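You operate a simulated robot arm through the tools that you are given. There is no shell and no other tool.

Carry out the task below with a simulated robot arm. There is one attempt and no reset: what you move stays moved.

JOB
Check bolt 36 for coating and torque, then sort it.
Fine: outside 8 to 16 um RECOAT, else under 30 Nm SCRAP, else PASS. Probe back, meter on; clamp before the lever, loosen after.

It is judged by the outcome, as a careful person would: the job done as asked, and still so three seconds after it is handed in. It fails if anything else is knocked over, pushed out of place, dropped, spilled or broken.

ROBOT AND FRAMES
A 6-joint arm with a two-finger gripper, fixed in place. Base frame: the origin is at the foot of the arm, x ahead of it, y to its left, z up; the work surface is at about z = 800. Units: mm, degrees, N and s.
With the tool pointing down near the work surface it reaches from about 100 to 700 mm from the base axis. Its first joint turns from -66.0 to 66.0 degrees. Payload 2.45 kg.
Tool frame: the origin (TCP) lies between the finger pads and is the grasp point; the fingertips stand 30 mm ahead of it; z points along the fingers, y is the line along which they close. Largest opening 106 mm; the body of the gripper starts 79 mm behind the TCP.
Orientation is that of the tool frame in the base frame, as [roll, pitch, yaw] about the fixed x, y, z axes, in that order (R = Rz(yaw) Ry(pitch) Rx(roll)). With the fingers straight down and closing along the base's y, the tool's x points along the base's -x, its y along +y and its z along -z.

CONTROLS
- The arm moves only by the tool nudge_tool. Its argument "moves" is a list of rows, each an object of numbers (a shift or turn left out is 0, a gripper value left out holds the last): "x", "y", "z": the shift along the tool's x, y, z in mm; "ax", "ay", "az": the turn, a rotation vector about the tool's x, y, z in degrees; "grip": the finger opening in mm, from 0 to 106. In form: [{"x": .., "y": .., "z": .., "ax": .., "ay": .., "az": .., "grip": ..}, ...]. A call has 1 to 20 rows; each row shifts and turns the commanded pose from where the row before left it, along the tool's axes as they then stand. Rows are played at 5 a second. More than 50 mm and 8.6 degrees between two rows, or a gripper value outside its range, and nothing of the call is played. A pose out of reach is approached as far as the arm can. The call stops where the force on the tool passes 40 N (or 10 N more than at its start, if that is more) or the arm is blocked; 0.2 s more then pass. The fingers move at their own pace (about 153 mm/s each) and stop on an object; they squeeze with about 25 N. The grip force told is the motor's: it shows also when the fingers shut on nothing. Time passes only in rows, and 0.2 s behind the last, so rows that do not move let the fingers close. The reply holds the time, the measured pose of the TCP, the force on the tool along the base axes, the opening and the grip force, in the units named above and with some noise, with the torque about the TCP (base axes, N m) and any sound that the robot's microphone picked up.
- Cameras (640 x 400 px; columns grow to the right, rows downward): "scene" is fixed at [45.1, 399.4, 1409.6]; the picture's right is [-0.85, -0.52, 0.00], its down [-0.33, 0.54, -0.78] and it looks along [0.41, -0.66, -0.63] (base axes); focal length 257 px, centre (320, 200). "wrist" rides on the gripper at [76, -2, -106] in the tool frame; the picture's right is [0.02, 1.00, 0.00], its down [-0.78, 0.02, -0.62] and it looks along [-0.62, 0.01, 0.78] (tool axes); focal length 247 px, centre (320, 200). There is no depth. A picture from a camera that has moved, and an enlarged one, comes with that camera's place and axes in the base frame and with its lens. The place of the scene camera against the robot may be out by one fixed shift of up to 18 mm in any direction.
- get_image(camera): a new picture of that camera. It takes no simulated time.
- zoom(camera, box): a new picture of the part [left, top, right, bottom] of that camera's present view, enlarged. It takes no simulated time.
- hand_in(): hands the job in; it is judged then, once.

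Nothing tells you positions but the pictures and the camera data. Unless the task says otherwise, let go and move clear before handing in.

The tools are called after "Emit:" as a command line: name --argument value ..., lists and objects as JSON in quotes. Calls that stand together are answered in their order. nudge_tool: Moves the arm, as the interface text tells. Its arguments: {"type":"object","properties":{"moves":{"type":"array","items":{"type":"object","properties":{"x":{"type":"number"},"y":{"type":"number"},"z":{"type":"number"},"ax":{"type":"number"},"ay":{"type":"number"},"az":{"type":"number"},"grip":{"type":"number"}}}}},"required":["moves"]} The other tools are called the same way: get_image (camera) takes a picture; zoom (camera, box) takes an enlarged picture of a part of a camera's view; hand_in () hands the job in.

At the start:

```text
t: 0.0
ee_pos: [388.1, 56.2, 1209.4]
tcp_rot: [179.9, 0.2, -180.0]
ft_force: [-0.7, 0.2, -0.5]
torque: [-0.01, 0.03, 0.01]
finger_gap: 106.3
finger_force: 0.1
```

scene: 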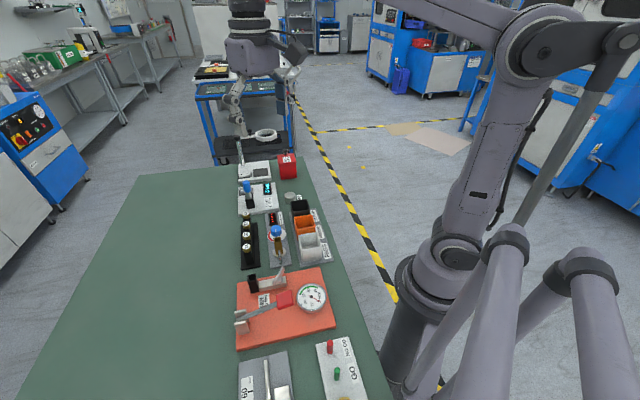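
wrist: 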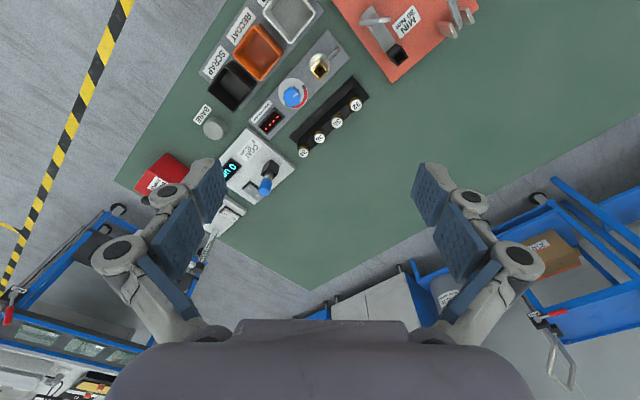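

I see a bench with bins, a bolt rack, a coating gauge, a meter and a torque fixture. I'll look closer at each before moving.

Emit:
zoom --camera "scene" --box '[220, 140, 350, 280]'

Emit:
zoom --camera "scene" --box '[220, 255, 380, 400]'

Emit:
zoom --camera "wrist" --box '[120, 0, 380, 220]'

Emit:
zoom --camera "wrist" --box '[320, 0, 500, 100]'

```text
2.86 times, centred on (285, 210) of scene
camera zoom: at [45.1, 399.4, 1409.6], right [-0.85, -0.52, 0.0], down [-0.33, 0.54, -0.78], along [0.41, -0.66, -0.63], focal length 735 px, centre (420, 171)
```

zoom: 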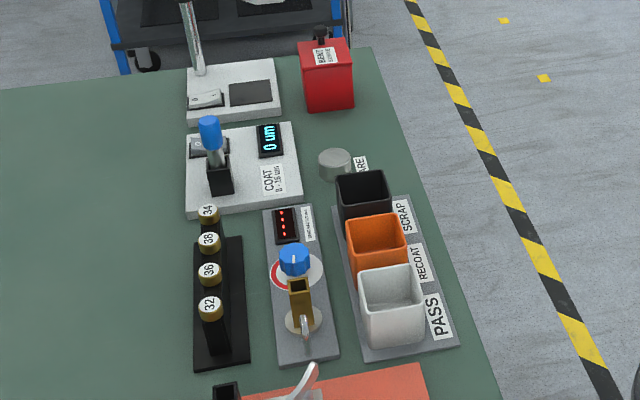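

```text
2.76 times, centred on (300, 328) of scene
camera zoom: at [45.1, 399.4, 1409.6], right [-0.85, -0.52, 0.0], down [-0.33, 0.54, -0.78], along [0.41, -0.66, -0.63], focal length 710 px, centre (375, -152)
```

zoom: 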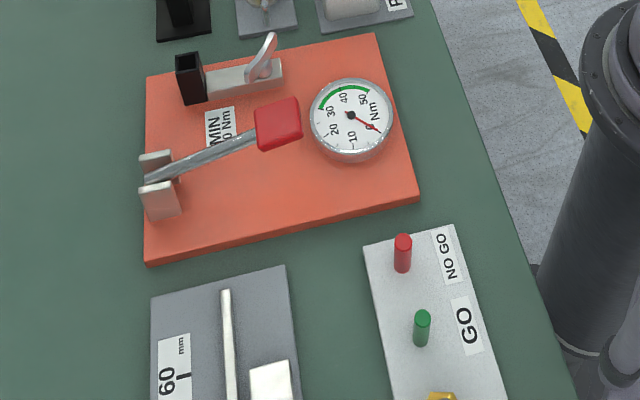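

```text
1.82 times, centred on (250, 110) of wrist
camera zoom: at [310.9, 54.0, 1315.5], right [-0.02, 1.0, 0.0], down [0.78, 0.02, 0.62], along [0.62, 0.01, -0.78], focal length 449 px, centre (447, 364)
```

zoom: 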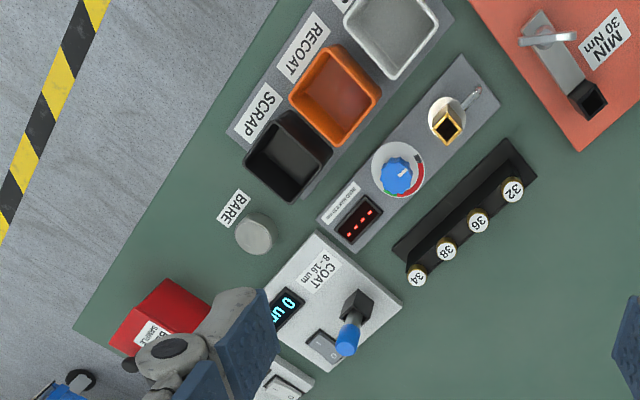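

```text
3.56 times, centred on (410, 50) of wrist
camera zoom: at [310.9, 54.0, 1315.5], right [-0.02, 1.0, 0.0], down [0.78, 0.02, 0.62], along [0.62, 0.01, -0.78], focal length 878 px, centre (0, 733)
```

zoom: 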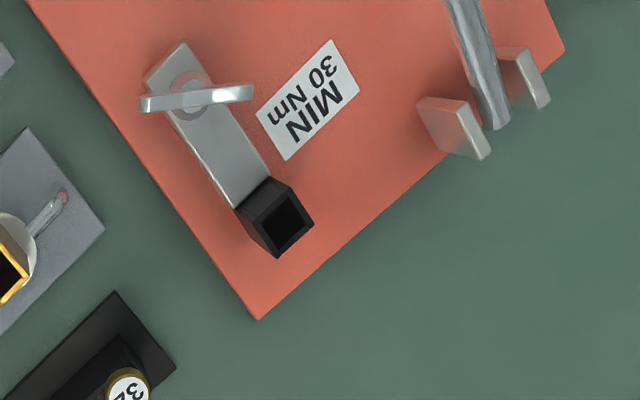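

The rack holds 34, 38, 36 and 32, with bolt 36 at about (468, 90). The coat gauge, the unlabelled grey box, the bins and the red torque fixture surround it. I'll lower the wrist camera for close views.

Emit:
nudge_tool --moves '[{"x": 15, "z": 40}, {"x": 15, "z": 40}, {"x": 15, "z": 40}, {"x": 13, "z": 40}]'

Emit:
get_image --camera "wrist"

Emit:
zoom --camera "wrist" --box '[200, 100, 440, 250]'

```text
t: 1.0
ee_pos: [331.0, 57.1, 1050.3]
tcp_rot: [180.0, 0.0, -180.0]
ft_force: [0.6, 0.2, -0.9]
torque: [-0.01, -0.02, 0.02]
finger_gap: 105.9
finger_force: 0.1
```

```text
taken
camera wrist: at [253.1, 53.2, 1155.2], right [-0.02, 1.0, 0.0], down [0.78, 0.02, 0.62], along [0.62, 0.01, -0.78], focal length 247 px, centre (320, 200)
```

wrist: 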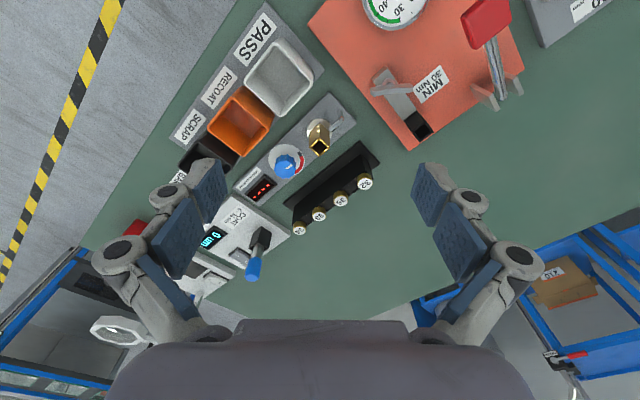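

```text
2.67 times, centred on (320, 175) of wrist
camera zoom: at [253.1, 53.2, 1155.2], right [-0.02, 1.0, 0.0], down [0.78, 0.02, 0.62], along [0.62, 0.01, -0.78], focal length 659 px, centre (320, 267)
```

zoom: 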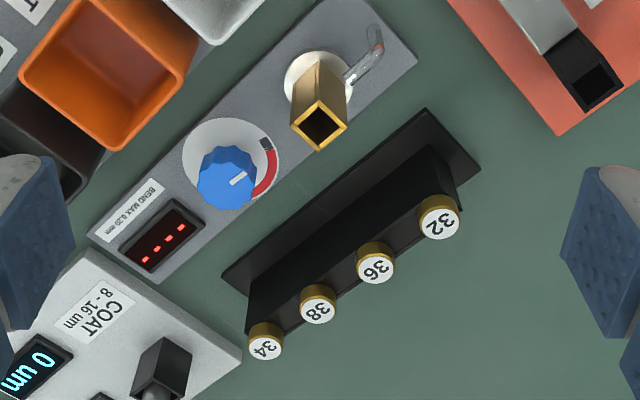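

The grey box in the middle is a bend tester (not asked for), and the COAT gauge reads 0 um with its blue-capped probe in a holder. Bolt 36 is at about (456, 83, 900) in a row lying at 45°. I'll turn the wrist with the row and look at the coat gauge.

Emit:
nudge_tool --moves '[{"x": -40}, {"x": -40}, {"x": -40}, {"x": -40}, {"az": 7.5}, {"az": 7.5}, {"az": 7.5}, {"az": 7.5}, {"az": 7.5}, {"az": 7.5}]'

Emit:
get_image --camera "wrist"

Emit:
zoom --camera "wrist" --box '[220, 80, 420, 280]'

```text
t: 3.2
ee_pos: [489.6, 55.9, 1049.3]
tcp_rot: [179.9, 0.0, 134.9]
ft_force: [0.0, -0.1, 0.9]
torque: [-0.02, 0.01, 0.0]
finger_gap: 105.9
finger_force: 0.1
```

```text
taken
camera wrist: at [434.9, 108.5, 1155.5], right [0.69, 0.72, 0.0], down [0.56, -0.54, 0.62], along [0.45, -0.43, -0.78], focal length 247 px, centre (320, 200)
```

wrist: 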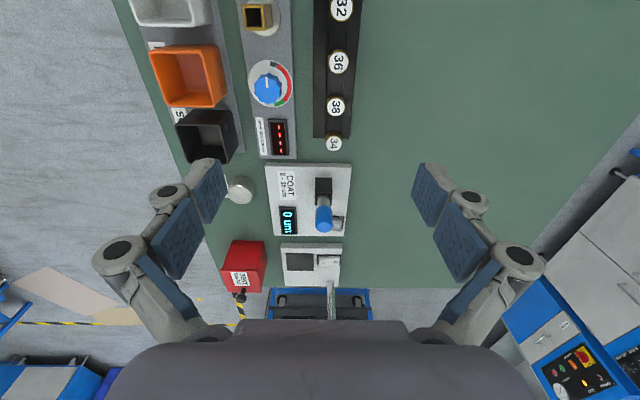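

```text
2.00 times, centred on (320, 180) of wrist
camera zoom: at [434.9, 108.5, 1155.5], right [0.69, 0.72, 0.0], down [0.56, -0.54, 0.62], along [0.45, -0.43, -0.78], focal length 494 px, centre (320, 240)
```

zoom: 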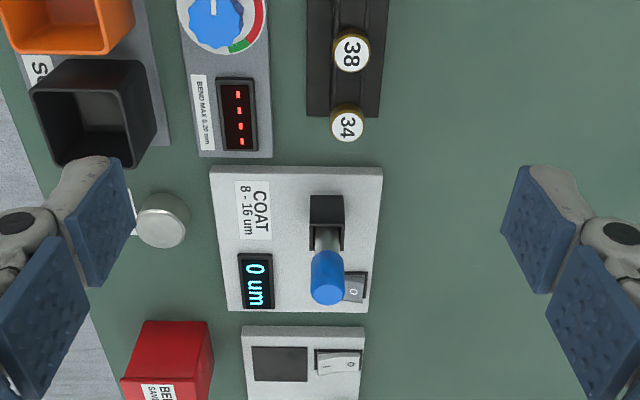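

The station axes line up with the turned tool. Bolt 36's head is near (482, 89, 862), and the probe holder is near (595, -40, 838). I'll drop lower for a closer look at the coat gauge.

Emit:
nudge_tool --moves '[{"x": -20, "z": 35}, {"x": -20, "z": 35}, {"z": 30}]'

Emit:
zoom --camera "wrist" --box '[220, 60, 420, 260]'

Emit:
zoom --camera "scene" --box '[225, 150, 305, 220]'

Emit:
get_image --camera "wrist"

```text
t: 4.0
ee_pos: [516.8, 26.5, 950.1]
tcp_rot: [-179.9, 0.1, 135.1]
ft_force: [-0.2, 0.9, 0.1]
torque: [0.01, 0.01, -0.01]
finger_gap: 105.9
finger_force: 0.0
```

```text
2.00 times, centred on (320, 160) of wrist
camera zoom: at [462.3, 78.4, 1056.7], right [0.69, 0.72, 0.0], down [0.57, -0.54, 0.62], along [0.45, -0.43, -0.78], focal length 494 px, centre (320, 280)
```

zoom: 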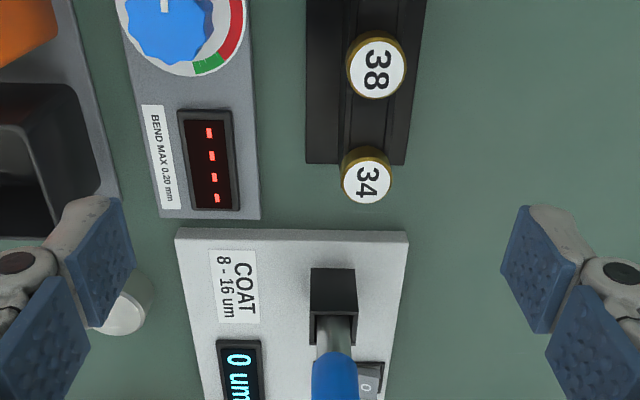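

```text
5.71 times, centred on (265, 185) of scene
camera zoom: at [45.1, 399.4, 1409.6], right [-0.85, -0.52, 0.0], down [-0.33, 0.54, -0.78], along [0.41, -0.66, -0.63], focal length 1470 px, centre (634, 286)
```

zoom: 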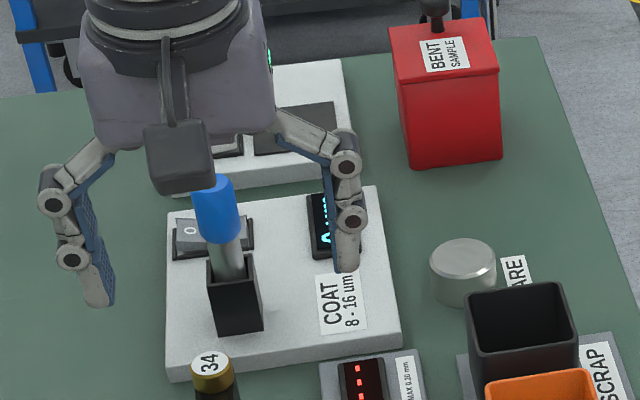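

```text
taken
camera wrist: at [462.3, 78.4, 1056.7], right [0.69, 0.72, 0.0], down [0.57, -0.54, 0.62], along [0.45, -0.43, -0.78], focal length 247 px, centre (320, 200)
```

wrist: 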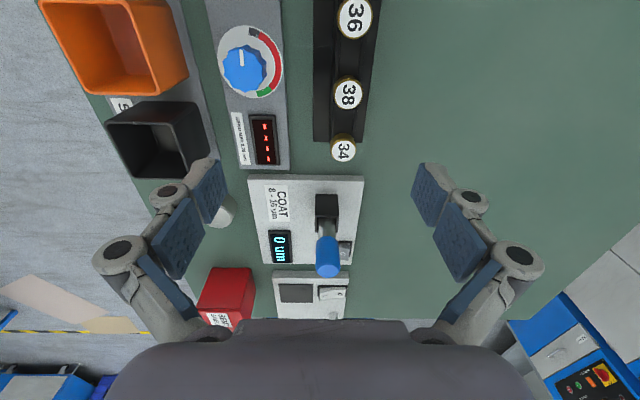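

The probe's blue cap spans about z 878–918 and stands roughly 118 mm ahead of the tool. I'll stay high, move over it and check alignment before descending.

Emit:
nudge_tool --moves '[{"z": -20, "y": 3}, {"x": -35, "y": 3}, {"x": -35}, {"x": -30}]'

Emit:
get_image --camera "wrist"

Emit:
get_image --camera "scene"

```text
t: 5.0
ee_pos: [593.5, -40.0, 970.8]
tcp_rot: [179.9, -0.1, 135.0]
ft_force: [0.7, -0.9, -0.4]
torque: [0.01, 0.0, 0.01]
finger_gap: 105.8
finger_force: 0.0
```

```text
taken
camera wrist: at [537.1, 12.5, 1076.3], right [0.69, 0.72, 0.0], down [0.57, -0.54, 0.62], along [0.45, -0.43, -0.78], focal length 247 px, centre (320, 200)
```

wrist: 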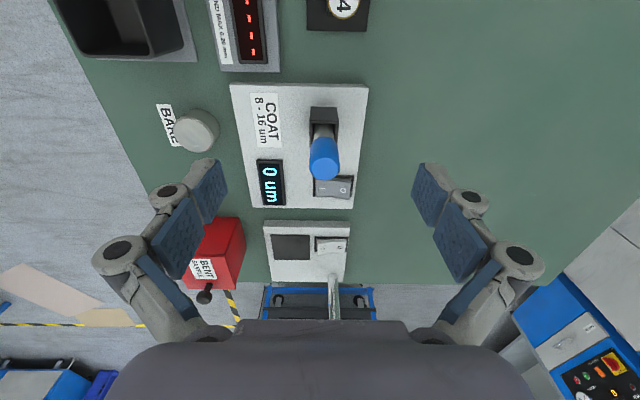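

```text
taken
```

scene: 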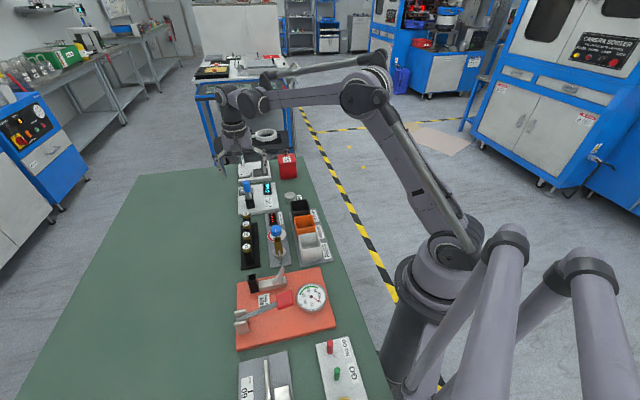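

The cap centre is now about 19 mm ahead and 3 mm to the tool's +y. I'll centre over it and descend so the pads straddle the cap.

Emit:
nudge_tool --moves '[{"x": -19, "y": 3, "grip": 60}, {"z": 25}, {"z": 25}, {"z": 20}]'

Emit:
get_image --camera "wrist"

Emit:
zoom --camera "scene" --box '[215, 150, 305, 220]'

```text
t: 6.0
ee_pos: [607.9, -48.9, 899.4]
tcp_rot: [-180.0, 0.0, 135.1]
ft_force: [-0.2, -0.2, 0.2]
torque: [-0.03, 0.0, 0.0]
finger_gap: 60.0
finger_force: 0.2
```

```text
taken
camera wrist: at [551.5, 2.5, 1004.8], right [0.69, 0.72, 0.0], down [0.57, -0.54, 0.62], along [0.45, -0.43, -0.78], focal length 247 px, centre (320, 200)
```

wrist: 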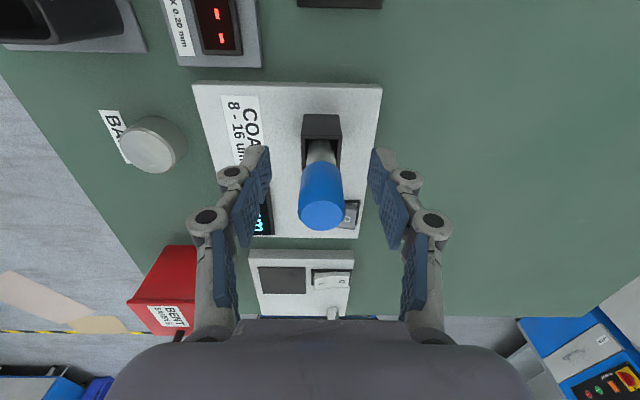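

```text
5.71 times, centred on (260, 185) of scene
camera zoom: at [45.1, 399.4, 1409.6], right [-0.85, -0.52, 0.0], down [-0.33, 0.54, -0.78], along [0.41, -0.66, -0.63], focal length 1470 px, centre (663, 286)
```

zoom: 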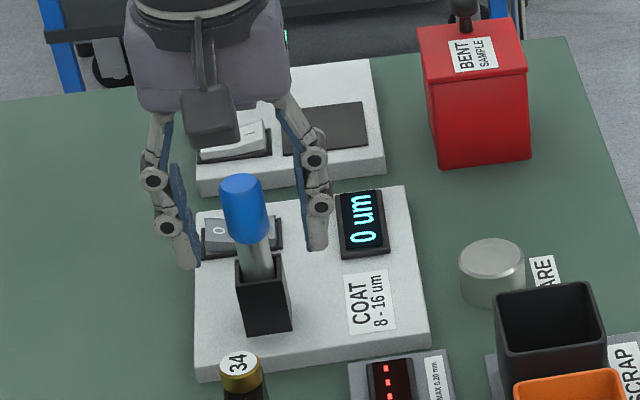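

The cap sits centred between the fingers, so I'll close on it.

Emit:
nudge_tool --moves '[{"grip": 10}, {}, {}, {}]'

Emit:
get_image --camera "wrist"

```text
t: 7.0
ee_pos: [607.2, -50.6, 898.5]
tcp_rot: [-180.0, 0.1, 135.0]
ft_force: [0.9, 0.3, 0.3]
torque: [0.01, 0.04, 0.02]
finger_gap: 21.8
finger_force: 25.0
```

```text
taken
camera wrist: at [551.5, 2.4, 1005.1], right [0.69, 0.72, 0.0], down [0.56, -0.54, 0.62], along [0.45, -0.43, -0.78], focal length 247 px, centre (320, 200)
```

wrist: 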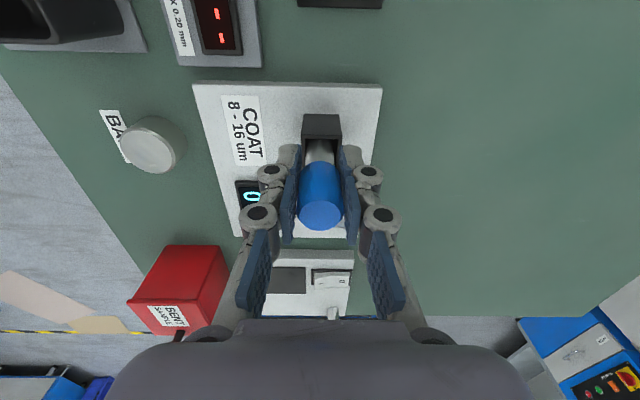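

Gripped at 21.8 mm. I'll lift the probe straight up out of the holder.

Emit:
nudge_tool --moves '[{"z": -5}, {"z": -10}, {"z": -15}, {"z": -20}, {"z": -25}, {"z": -25}]'

Emit:
get_image --camera "wrist"

Emit:
zoom --camera "scene" --box '[215, 130, 325, 230]'

```text
t: 8.4
ee_pos: [607.4, -49.4, 998.3]
tcp_rot: [180.0, 0.1, 135.0]
ft_force: [-0.2, 0.6, -0.7]
torque: [-0.01, -0.04, -0.01]
finger_gap: 22.2
finger_force: 24.9
```

```text
taken
camera wrist: at [552.9, 3.1, 1104.5], right [0.69, 0.72, 0.0], down [0.57, -0.54, 0.62], along [0.45, -0.43, -0.78], focal length 247 px, centre (320, 200)
```

wrist: 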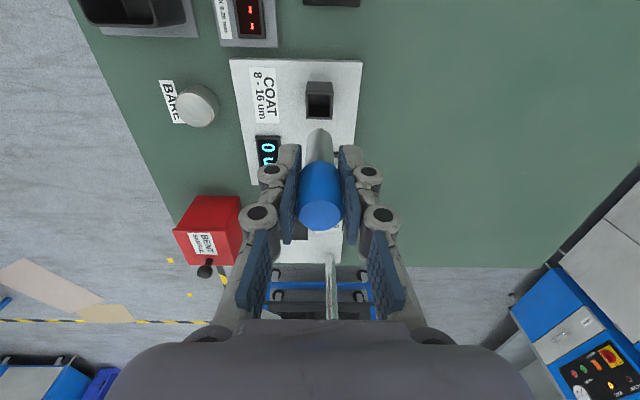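

```text
4.00 times, centred on (270, 180) of scene
camera zoom: at [45.1, 399.4, 1409.6], right [-0.85, -0.52, 0.0], down [-0.33, 0.54, -0.78], along [0.41, -0.66, -0.63], focal length 1029 px, centre (520, 280)
```

zoom: 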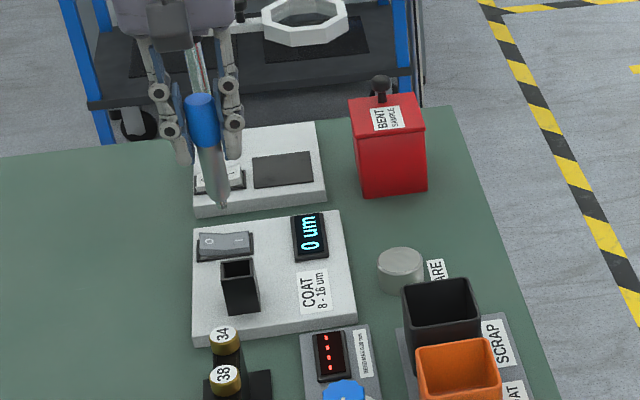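

The probe is out, with its tip about 79 mm below the TCP. Before measuring the bolt I'll check the zero on the BARE disc near (519, -146), first moving above it.

Emit:
nudge_tool --moves '[{"y": -33, "x": -2}, {"y": -33, "x": -2}, {"y": -33, "x": -2}, {"y": -32}]'

Emit:
get_image --camera "wrist"

Emit:
zoom --camera "scene" --box '[225, 130, 335, 230]'

```text
t: 9.4
ee_pos: [520.5, -146.1, 999.9]
tcp_rot: [180.0, 0.0, 134.9]
ft_force: [-0.3, -0.2, -0.9]
torque: [0.01, -0.03, 0.04]
finger_gap: 22.3
finger_force: 24.9
```

```text
taken
camera wrist: at [464.4, -95.1, 1105.1], right [0.69, 0.72, 0.0], down [0.57, -0.54, 0.62], along [0.45, -0.43, -0.78], focal length 247 px, centre (320, 200)
```

wrist: 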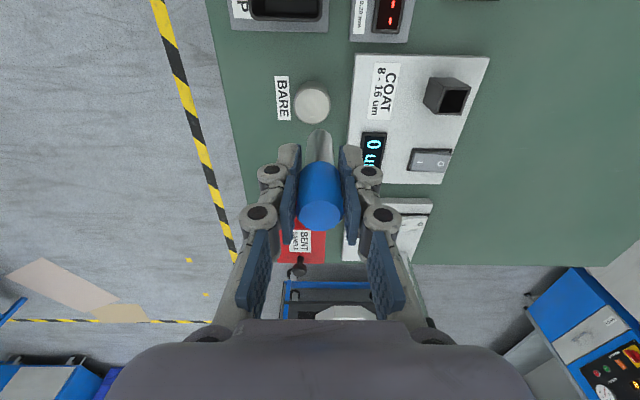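

```text
4.00 times, centred on (280, 180) of scene
camera zoom: at [45.1, 399.4, 1409.6], right [-0.85, -0.52, 0.0], down [-0.33, 0.54, -0.78], along [0.41, -0.66, -0.63], focal length 1029 px, centre (480, 280)
```

zoom: 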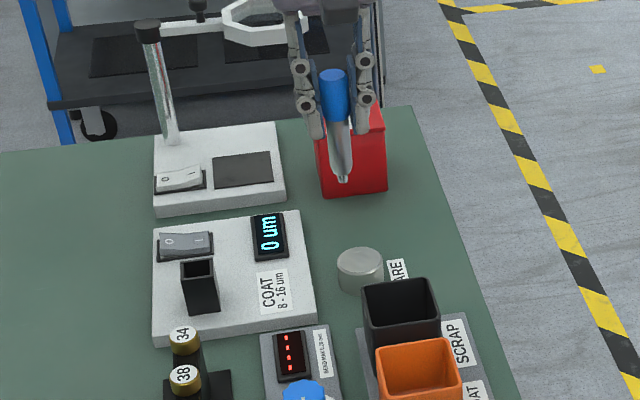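

The disc top is near (521, -159, 820), about 9 mm ahead and 8.5 mm to −y. I'll centre, descend to just above contact, then step down gently.

Emit:
nudge_tool --moves '[{"x": -9, "y": -8.5}, {"z": 30}, {"z": 30}, {"z": 20}]'

Emit:
get_image --camera "wrist"

Emit:
zoom --camera "scene" --box '[245, 150, 325, 220]'

```text
t: 10.4
ee_pos: [520.4, -159.1, 916.4]
tcp_rot: [179.9, 0.0, 135.0]
ft_force: [0.2, -1.4, 0.2]
torque: [0.03, 0.03, -0.01]
finger_gap: 21.9
finger_force: 25.3
```

```text
taken
camera wrist: at [465.4, -106.6, 1022.8], right [0.69, 0.72, 0.0], down [0.57, -0.54, 0.62], along [0.45, -0.43, -0.78], focal length 247 px, centre (320, 200)
```

wrist: 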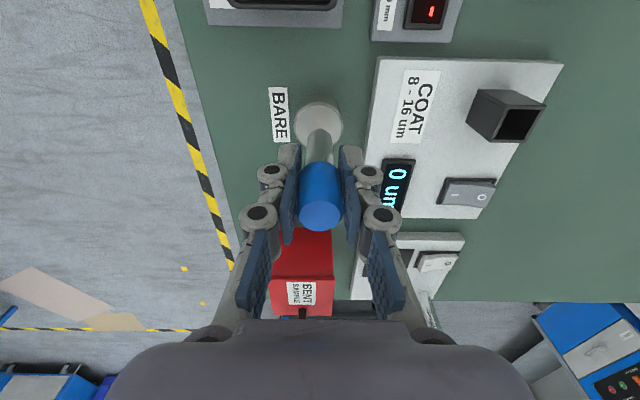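

```text
5.71 times, centred on (285, 185) of scene
camera zoom: at [45.1, 399.4, 1409.6], right [-0.85, -0.52, 0.0], down [-0.33, 0.54, -0.78], along [0.41, -0.66, -0.63], focal length 1470 px, centre (520, 286)
```

zoom: 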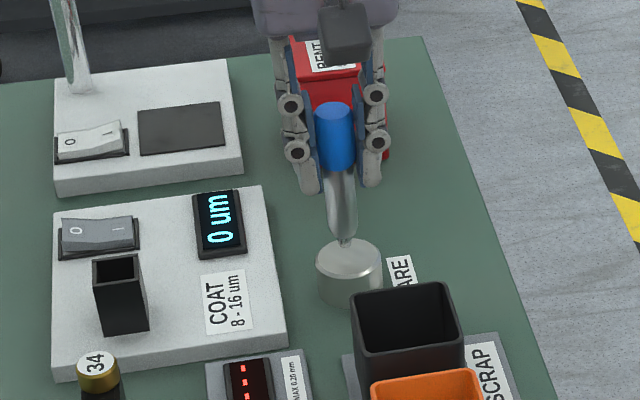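

The tip is just above the disc. I'll lower it in small steps, watching the force.

Emit:
nudge_tool --moves '[{"z": 3}, {"z": 3}, {}]'

Emit:
zoom --camera "scene" --box '[245, 150, 325, 220]'

```text
t: 11.2
ee_pos: [521.2, -158.8, 912.4]
tcp_rot: [180.0, -0.1, 135.0]
ft_force: [-0.4, -1.0, -0.7]
torque: [0.01, 0.01, -0.01]
finger_gap: 22.0
finger_force: 24.5
```

```text
5.71 times, centred on (285, 185) of scene
camera zoom: at [45.1, 399.4, 1409.6], right [-0.85, -0.52, 0.0], down [-0.33, 0.54, -0.78], along [0.41, -0.66, -0.63], focal length 1470 px, centre (520, 286)
```

zoom: 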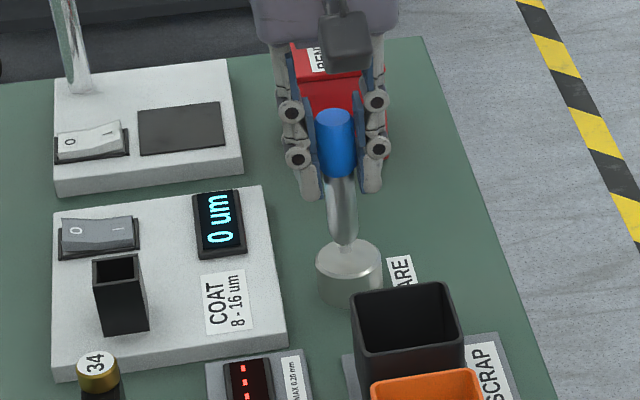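

Emit:
nudge_tool --moves '[{"z": 2}, {"z": 2}, {}]'

Emit:
zoom --camera "scene" --box '[245, 150, 325, 220]'

```text
t: 12.0
ee_pos: [520.9, -159.0, 908.7]
tcp_rot: [-180.0, 0.1, 135.0]
ft_force: [-0.2, 0.1, -0.5]
torque: [-0.02, 0.01, 0.01]
finger_gap: 22.0
finger_force: 25.0
```

```text
5.71 times, centred on (285, 185) of scene
camera zoom: at [45.1, 399.4, 1409.6], right [-0.85, -0.52, 0.0], down [-0.33, 0.54, -0.78], along [0.41, -0.66, -0.63], focal length 1470 px, centre (520, 286)
```

zoom: 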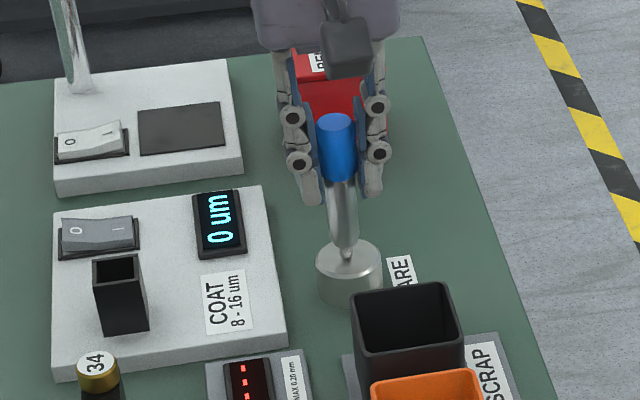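

Emit:
nudge_tool --moves '[{"z": 2}, {}, {"z": 1.5}, {}]'

Emit:
zoom --camera "scene" --box '[245, 150, 325, 220]'

```text
t: 13.0
ee_pos: [521.1, -158.6, 906.8]
tcp_rot: [180.0, 0.1, 135.0]
ft_force: [2.0, -0.2, 18.5]
torque: [-0.14, -0.25, 0.01]
finger_gap: 22.2
finger_force: 25.5
```

```text
5.71 times, centred on (285, 185) of scene
camera zoom: at [44.8, 399.5, 1409.6], right [-0.85, -0.52, 0.0], down [-0.33, 0.54, -0.78], along [0.41, -0.66, -0.63], focal length 1470 px, centre (520, 286)
```

zoom: 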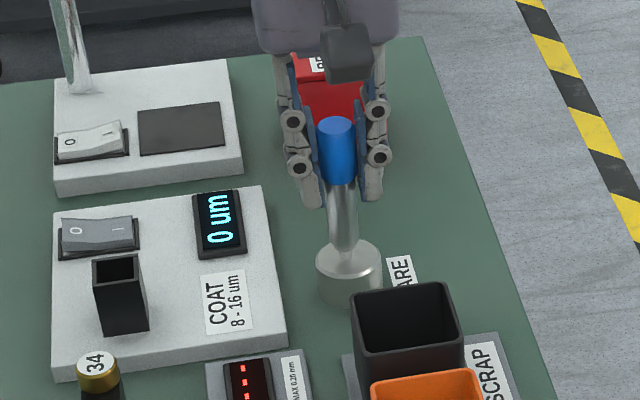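

The bare disc reads 0 um under contact, so the zero is good. I'll lift clear and carry the probe over bolt 36 at about (482, 89).

Emit:
nudge_tool --moves '[{"z": -10}, {"z": -30}, {"z": -35}, {"z": -35}, {"x": 25, "y": 18.5}, {"x": 25, "y": 18.5}, {"x": 25, "y": 18.5}, {"x": 25, "y": 18.5}, {"x": 25, "y": 18.5}, {"x": 25, "y": 18.5}, {"x": 25, "y": 18.5}, {"x": 25, "y": 18.5}]'

Emit:
get_image --camera "wrist"

Emit:
zoom --camera "scene" --box '[205, 160, 315, 270]'

```text
t: 15.6
ee_pos: [482.3, 88.0, 1016.8]
tcp_rot: [-180.0, 0.1, 135.0]
ft_force: [0.8, 0.1, -1.5]
torque: [0.0, 0.02, -0.03]
finger_gap: 22.1
finger_force: 25.3
```

```text
taken
camera wrist: at [428.0, 139.6, 1123.4], right [0.69, 0.72, 0.0], down [0.56, -0.54, 0.62], along [0.45, -0.43, -0.78], focal length 247 px, centre (320, 200)
```

wrist: 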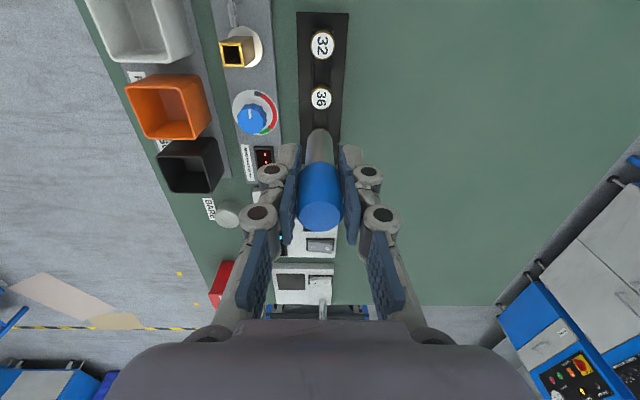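

```text
3.64 times, centred on (260, 215) of scene
camera zoom: at [45.1, 399.4, 1409.6], right [-0.85, -0.52, 0.0], down [-0.33, 0.54, -0.78], along [0.41, -0.66, -0.63], focal length 935 px, centre (538, 146)
```

zoom: 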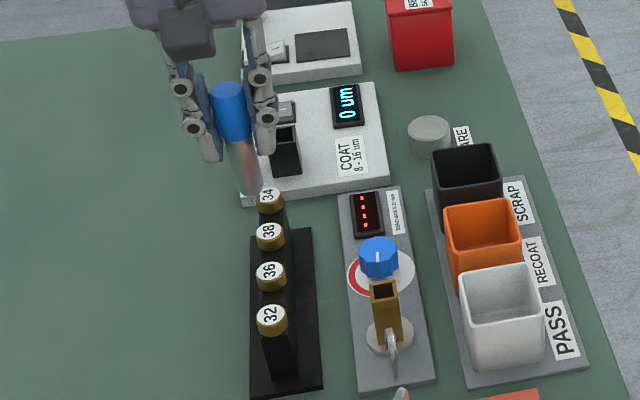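

Bolt 36's head is almost directly below (within 1 mm), with its top around z 858. I'll descend to just above it.

Emit:
nudge_tool --moves '[{"y": 0.8, "x": -0.5, "z": 20}, {"z": 20}, {"z": 15}, {}]'

Emit:
get_image --camera "wrist"

Emit:
zoom --camera "scene" --box '[215, 180, 295, 250]'

```text
t: 16.6
ee_pos: [484.9, 87.6, 961.8]
tcp_rot: [180.0, 0.0, 134.9]
ft_force: [0.7, 0.0, -1.2]
torque: [0.02, 0.02, 0.01]
finger_gap: 22.3
finger_force: 24.8
```

```text
taken
camera wrist: at [429.3, 139.6, 1067.1], right [0.69, 0.72, 0.0], down [0.57, -0.54, 0.62], along [0.45, -0.43, -0.78], focal length 247 px, centre (320, 200)
```

wrist: 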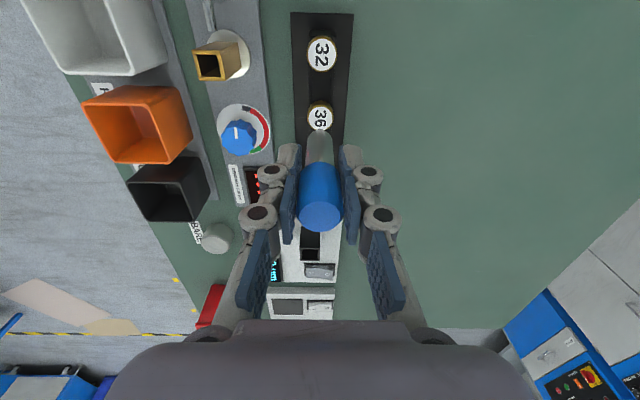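

```text
5.71 times, centred on (255, 215) of scene
camera zoom: at [45.1, 399.4, 1409.6], right [-0.85, -0.52, 0.0], down [-0.33, 0.54, -0.78], along [0.41, -0.66, -0.63], focal length 1470 px, centre (691, 114)
```

zoom: 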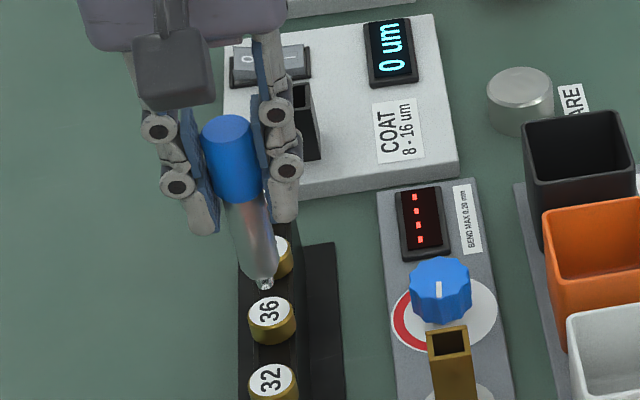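

The tip is about 15 mm above the head of 36 and in line with it. I'll step down to contact.

Emit:
nudge_tool --moves '[{"z": 5}, {"z": 4}, {}]'

Emit:
nudge_tool --moves '[{"z": 1.5}, {}]'

Emit:
nudge_tool --moves '[{"z": 1.5}, {}]'

Emit:
zoom --camera "scene" --box '[215, 180, 295, 250]'

```text
t: 17.4
ee_pos: [485.0, 87.6, 950.8]
tcp_rot: [-180.0, 0.0, 135.0]
ft_force: [-0.3, -0.1, -0.8]
torque: [-0.04, -0.02, 0.0]
finger_gap: 22.1
finger_force: 24.9
```

```text
t: 18.0
ee_pos: [485.0, 87.9, 949.9]
tcp_rot: [-180.0, 0.0, 134.9]
ft_force: [-0.1, -0.1, -0.4]
torque: [-0.01, -0.01, -0.01]
finger_gap: 22.1
finger_force: 24.9
```

```text
t: 18.6
ee_pos: [485.3, 86.4, 948.8]
tcp_rot: [-180.0, 0.1, 135.0]
ft_force: [-0.1, -0.6, 11.3]
torque: [-0.06, 0.0, 0.0]
finger_gap: 22.4
finger_force: 24.7
```

```text
5.71 times, centred on (255, 215) of scene
camera zoom: at [44.9, 399.4, 1409.6], right [-0.85, -0.52, 0.0], down [-0.33, 0.54, -0.78], along [0.41, -0.66, -0.63], focal length 1470 px, centre (691, 114)
```

zoom: 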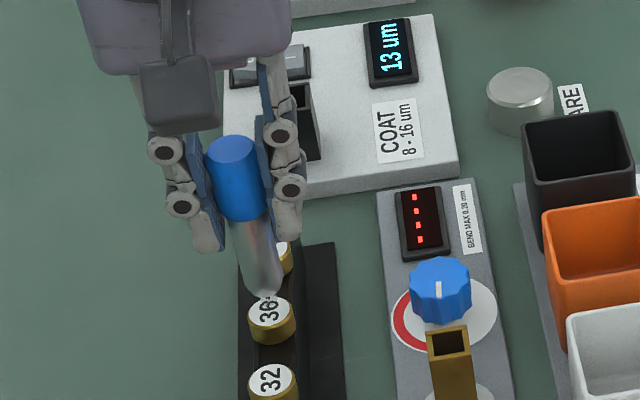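

The meter shows 13 um with the probe on bolt 36. I'll hold still and confirm the reading.

Emit:
nudge_tool --moves '[{}, {}, {}, {}, {}]'

Emit:
zoom --camera "scene" --box '[255, 175, 280, 195]'

Emit:
zoom --camera "scene" --box '[230, 200, 265, 235]'

```text
t: 19.8
ee_pos: [485.0, 86.5, 948.2]
tcp_rot: [180.0, 0.1, 135.1]
ft_force: [0.3, -1.2, 14.4]
torque: [-0.06, -0.08, 0.01]
finger_gap: 22.2
finger_force: 25.2
```

```text
16.00 times, centred on (268, 185) of scene
camera zoom: at [44.9, 399.4, 1409.6], right [-0.85, -0.52, 0.0], down [-0.33, 0.54, -0.78], along [0.41, -0.66, -0.63], focal length 4115 px, centre (1160, 440)
```

zoom: 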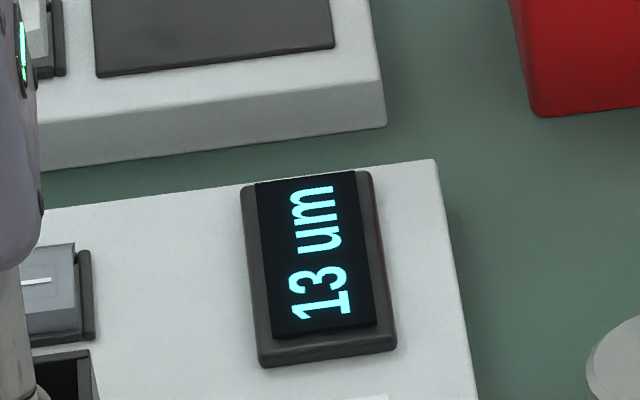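

```text
11.43 times, centred on (248, 218) of scene
camera zoom: at [44.9, 399.4, 1409.6], right [-0.85, -0.52, 0.0], down [-0.33, 0.54, -0.78], along [0.41, -0.66, -0.63], focal length 2939 px, centre (1149, 0)
```

zoom: 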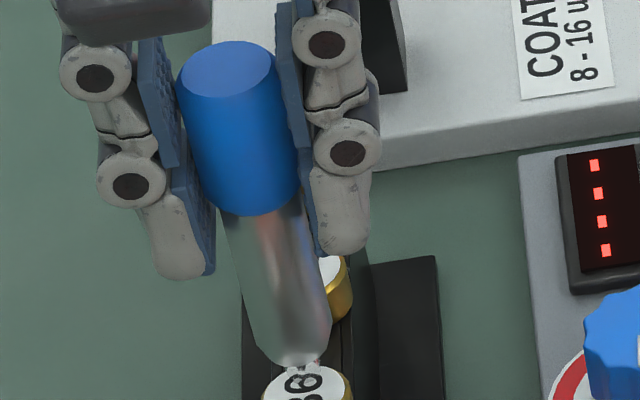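

13 um is within 8–16, so the coating is good. I'll lift off and bring the probe back over its holder along the exact reverse offset.

Emit:
nudge_tool --moves '[{"z": -10}, {"z": -30}, {"z": -30}, {"x": -26.5, "y": -1.3}, {"x": -26.5, "y": -1.3}, {"x": -26.5, "y": -1.3}, {"x": -26.5, "y": -1.3}, {"x": -26.5, "y": -1.3}, {"x": -26.5, "y": -1.3}, {"x": -25.5, "y": -1.5}, {}, {"z": 30}, {"z": 20}, {"z": 10}, {}]'

Emit:
get_image --camera "wrist"

Emit:
zoom --camera "scene" --box '[215, 150, 295, 220]'

```text
t: 23.0
ee_pos: [607.3, -48.4, 958.7]
tcp_rot: [180.0, 0.0, 135.0]
ft_force: [0.5, -0.8, -0.7]
torque: [0.0, -0.02, 0.0]
finger_gap: 22.3
finger_force: 25.2
```

```text
taken
camera wrist: at [552.4, 3.0, 1064.7], right [0.69, 0.72, 0.0], down [0.57, -0.54, 0.62], along [0.45, -0.43, -0.78], focal length 247 px, centre (320, 200)
```

wrist: 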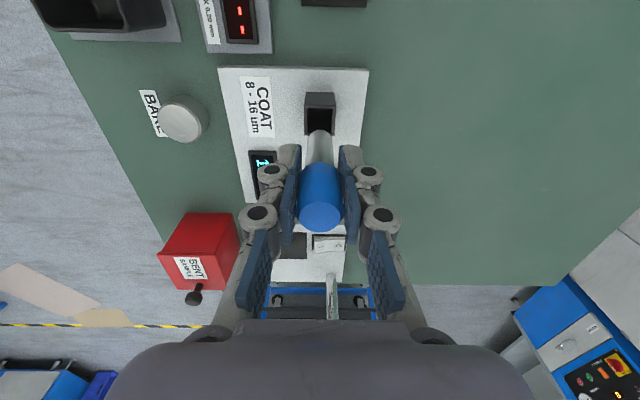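

```text
5.71 times, centred on (255, 185) of scene
camera zoom: at [45.1, 399.4, 1409.6], right [-0.85, -0.52, 0.0], down [-0.33, 0.54, -0.78], along [0.41, -0.66, -0.63], focal length 1470 px, centre (691, 286)
```

zoom: 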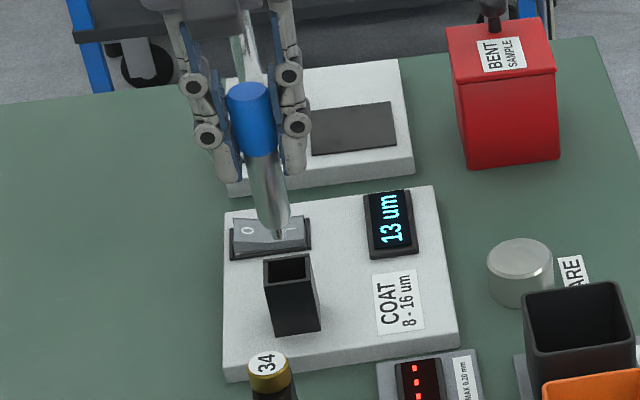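

The probe is lined up above the socket and the display holds 13 um. I'll lower partway and check entry.

Emit:
nudge_tool --moves '[{"z": 12}, {"z": 8}, {}]'

Emit:
zoom --camera "wrist" --box '[260, 60, 380, 160]'

Emit:
zoom --camera "scene" --box '[235, 170, 275, 210]'

```text
t: 23.8
ee_pos: [609.1, -50.0, 938.2]
tcp_rot: [179.9, 0.0, 135.0]
ft_force: [-0.2, -0.1, -0.4]
torque: [0.01, -0.04, 0.04]
finger_gap: 22.3
finger_force: 24.9
```

```text
4.00 times, centred on (320, 110) of wrist
camera zoom: at [553.6, 2.8, 1044.8], right [0.69, 0.72, 0.0], down [0.56, -0.54, 0.62], along [0.45, -0.43, -0.78], focal length 988 px, centre (320, 560)
```

zoom: 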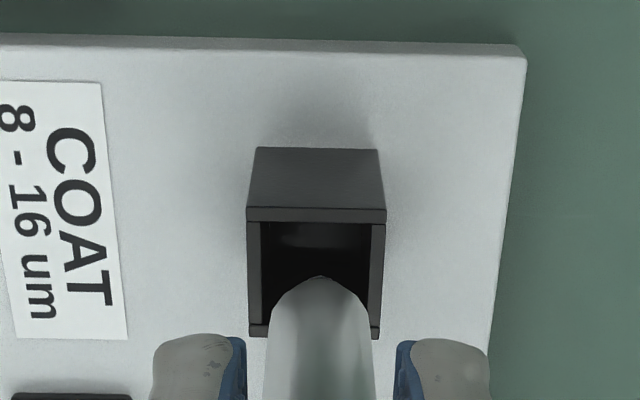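

```text
10.00 times, centred on (255, 190) of scene
camera zoom: at [45.1, 399.4, 1409.6], right [-0.85, -0.52, 0.0], down [-0.33, 0.54, -0.78], along [0.41, -0.66, -0.63], focal length 2572 px, centre (970, 300)
```

zoom: 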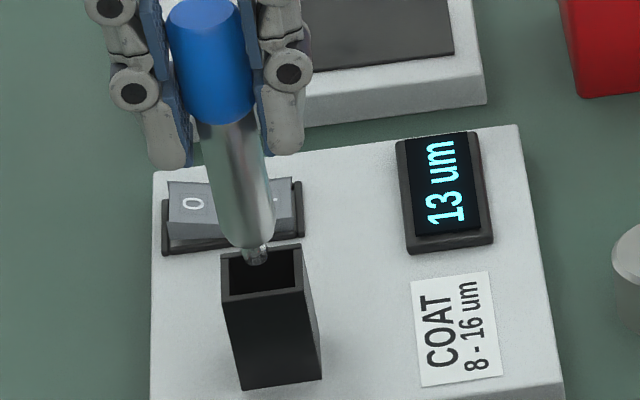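

The tip is entering the socket mouth. I'll lower the remaining ~39 mm gently.

Emit:
nudge_tool --moves '[{"z": 5}, {"z": 5}, {"z": 5}, {"z": 5}, {}]'

Emit:
zoom --camera "scene" --box '[235, 170, 275, 210]'

```text
t: 25.0
ee_pos: [608.5, -50.8, 919.3]
tcp_rot: [180.0, 0.0, 135.1]
ft_force: [-1.1, 1.8, 18.7]
torque: [-0.03, -0.09, -0.03]
finger_gap: 21.9
finger_force: 25.2
```

```text
10.00 times, centred on (255, 190) of scene
camera zoom: at [44.7, 399.5, 1409.6], right [-0.85, -0.52, 0.0], down [-0.33, 0.54, -0.78], along [0.41, -0.66, -0.63], focal length 2572 px, centre (970, 300)
```

zoom: 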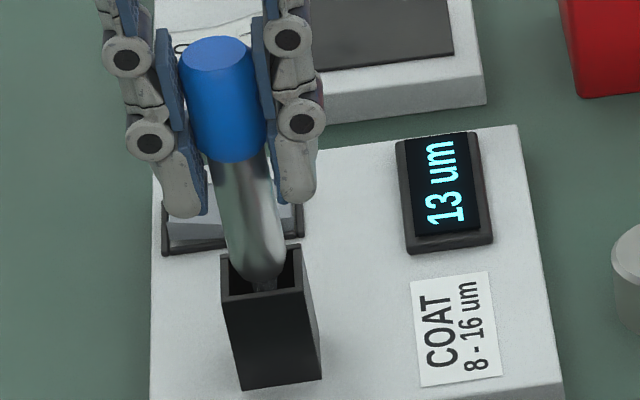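

It's resting on the rim with ~19 N, so it's slightly off centre. I'll back up and look closely.

Emit:
nudge_tool --moves '[{"z": -4}, {}]'

Emit:
zoom --camera "wrist" --box '[280, 80, 360, 150]'

Emit:
zoom --camera "scene" --box '[245, 185, 270, 210]'

```text
t: 25.6
ee_pos: [608.8, -50.0, 923.6]
tcp_rot: [-180.0, 0.1, 135.0]
ft_force: [-0.1, 0.6, -0.3]
torque: [-0.03, -0.02, 0.03]
finger_gap: 22.0
finger_force: 24.7
```

```text
5.71 times, centred on (320, 115) of wrist
camera zoom: at [553.0, 2.2, 1029.1], right [0.69, 0.72, 0.0], down [0.56, -0.54, 0.62], along [0.45, -0.43, -0.78], focal length 1411 px, centre (320, 686)
```

zoom: 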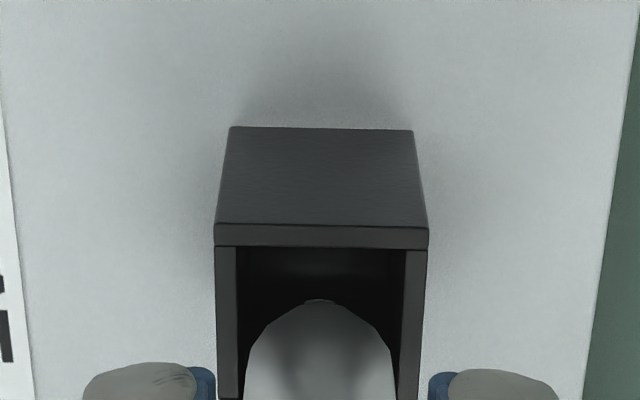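

```text
16.00 times, centred on (258, 198) of scene
camera zoom: at [45.1, 399.4, 1409.6], right [-0.85, -0.52, 0.0], down [-0.33, 0.54, -0.78], along [0.41, -0.66, -0.63], focal length 4115 px, centre (1320, 240)
```

zoom: 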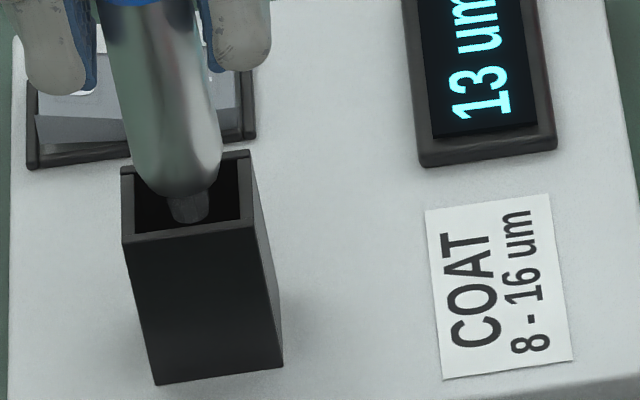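

The contact torque and both views point to the shaft touching the far wall, so the probe needs to shift about 2 mm back along +x. I'll retry gently.

Emit:
nudge_tool --moves '[{"x": 2}, {"z": 3}, {"z": 2}, {"z": 2}, {}]'

Emit:
zoom --camera "scene" --box '[245, 185, 270, 210]'

Emit:
zoom --camera "wrist" --box '[280, 80, 360, 150]'

```text
t: 26.8
ee_pos: [607.1, -48.2, 917.1]
tcp_rot: [-180.0, 0.0, 135.0]
ft_force: [-0.5, 0.4, -0.6]
torque: [0.01, -0.01, -0.01]
finger_gap: 22.0
finger_force: 24.9
```

```text
16.00 times, centred on (258, 198) of scene
camera zoom: at [45.1, 399.4, 1409.6], right [-0.85, -0.52, 0.0], down [-0.33, 0.54, -0.78], along [0.41, -0.66, -0.63], focal length 4115 px, centre (1320, 240)
```

zoom: 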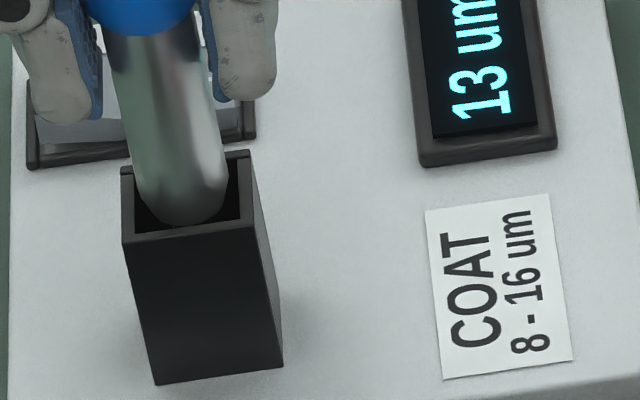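

```text
5.71 times, centred on (320, 115) of wrist
camera zoom: at [552.0, 3.2, 1022.6], right [0.69, 0.72, 0.0], down [0.56, -0.54, 0.62], along [0.45, -0.43, -0.78], focal length 1411 px, centre (320, 686)
```

zoom: 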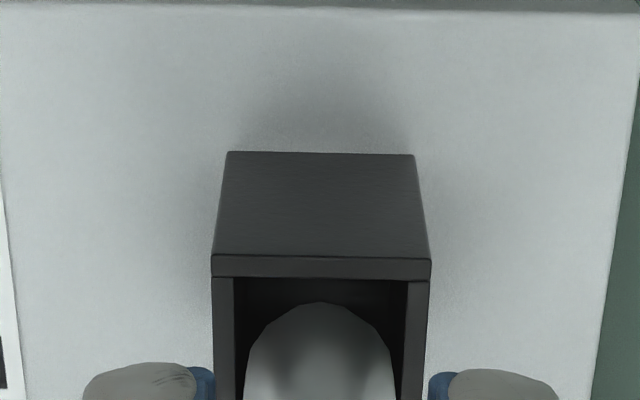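

It now passes the earlier contact height with no force. I'll continue down.

Emit:
nudge_tool --moves '[{"z": 3}, {"z": 3}, {"z": 3}, {"z": 3}, {}]'

Emit:
zoom --camera "scene" --box '[235, 175, 275, 210]'

```text
t: 28.0
ee_pos: [607.4, -48.3, 903.3]
tcp_rot: [-179.9, 0.0, 135.0]
ft_force: [0.3, 0.2, -1.5]
torque: [-0.02, -0.02, 0.02]
finger_gap: 22.0
finger_force: 25.4
```

```text
11.43 times, centred on (255, 192) of scene
camera zoom: at [45.1, 399.4, 1409.6], right [-0.85, -0.52, 0.0], down [-0.33, 0.54, -0.78], along [0.41, -0.66, -0.63], focal length 2939 px, centre (1063, 286)
```

zoom: 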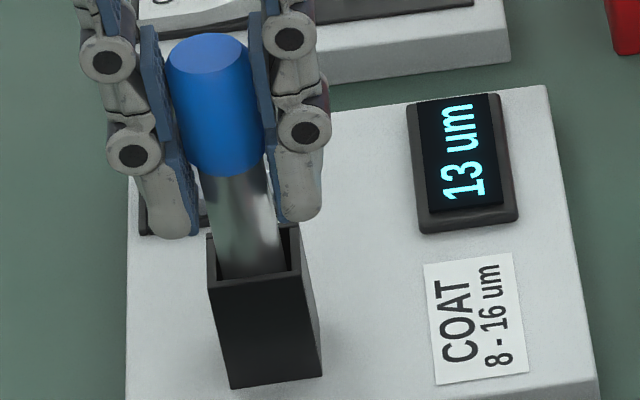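

Emit:
nudge_tool --moves '[{"z": 2}, {"z": 1.5}, {}]'

Emit:
nudge_tool --moves '[{"z": 1}, {}]'

```text
t: 28.8
ee_pos: [608.1, -48.4, 900.4]
tcp_rot: [180.0, -0.1, 135.0]
ft_force: [1.0, 0.0, -0.5]
torque: [0.01, -0.01, 0.03]
finger_gap: 22.0
finger_force: 24.3
```

```text
t: 29.4
ee_pos: [607.2, -46.0, 899.9]
tcp_rot: [180.0, 0.0, 135.1]
ft_force: [0.1, -0.7, -0.8]
torque: [0.03, 0.01, -0.01]
finger_gap: 21.7
finger_force: 24.9
```

Emit:
nudge_tool --moves '[{"z": 1}, {}]'

Emit:
nudge_tool --moves '[{"z": 1}, {}]'

```text
t: 30.0
ee_pos: [606.0, -47.6, 898.9]
tcp_rot: [180.0, 0.0, 135.0]
ft_force: [0.5, -1.0, -0.3]
torque: [-0.03, -0.02, 0.0]
finger_gap: 22.0
finger_force: 24.5
```

```text
t: 30.6
ee_pos: [606.3, -47.4, 897.3]
tcp_rot: [180.0, 0.0, 135.1]
ft_force: [0.0, 0.6, -0.6]
torque: [0.0, -0.01, 0.01]
finger_gap: 22.0
finger_force: 24.3
```

Emit:
nudge_tool --moves '[{"z": 1}, {}]'

Emit:
nudge_tool --moves '[{"z": 1}, {}]'

Emit:
zoom --camera "scene" --box '[235, 175, 275, 210]'

```text
t: 31.2
ee_pos: [607.3, -48.1, 897.8]
tcp_rot: [180.0, 0.0, 135.0]
ft_force: [-0.2, 0.2, -1.7]
torque: [0.0, 0.0, 0.0]
finger_gap: 21.9
finger_force: 24.1
```

```text
t: 31.8
ee_pos: [607.9, -48.7, 897.2]
tcp_rot: [-180.0, 0.1, 134.9]
ft_force: [-1.2, -0.3, -1.1]
torque: [-0.02, 0.03, 0.01]
finger_gap: 22.2
finger_force: 25.0
```

```text
11.43 times, centred on (255, 192) of scene
camera zoom: at [45.1, 399.4, 1409.6], right [-0.85, -0.52, 0.0], down [-0.33, 0.54, -0.78], along [0.41, -0.66, -0.63], focal length 2939 px, centre (1063, 286)
```

zoom: 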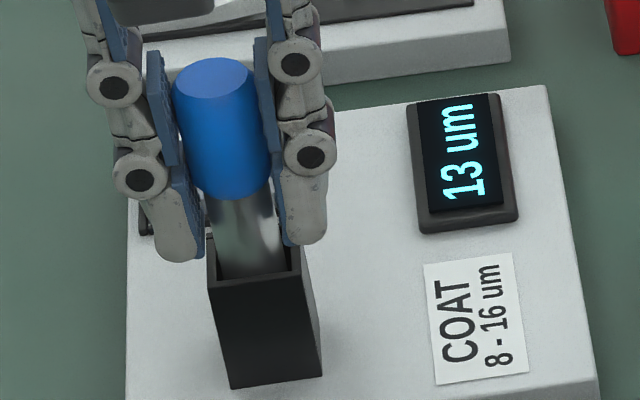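

Emit:
nudge_tool --moves '[{"z": 1}, {}]'

Emit:
nudge_tool --moves '[{"z": 1}, {}]'

```text
t: 32.4
ee_pos: [607.7, -48.9, 894.5]
tcp_rot: [180.0, 0.1, 135.0]
ft_force: [1.1, 0.0, -0.6]
torque: [0.02, 0.02, -0.05]
finger_gap: 22.3
finger_force: 24.9
```

```text
t: 33.0
ee_pos: [607.2, -46.9, 893.7]
tcp_rot: [179.9, 0.0, 135.0]
ft_force: [1.0, 1.0, 0.1]
torque: [0.03, 0.01, -0.05]
finger_gap: 21.7
finger_force: 24.9
```

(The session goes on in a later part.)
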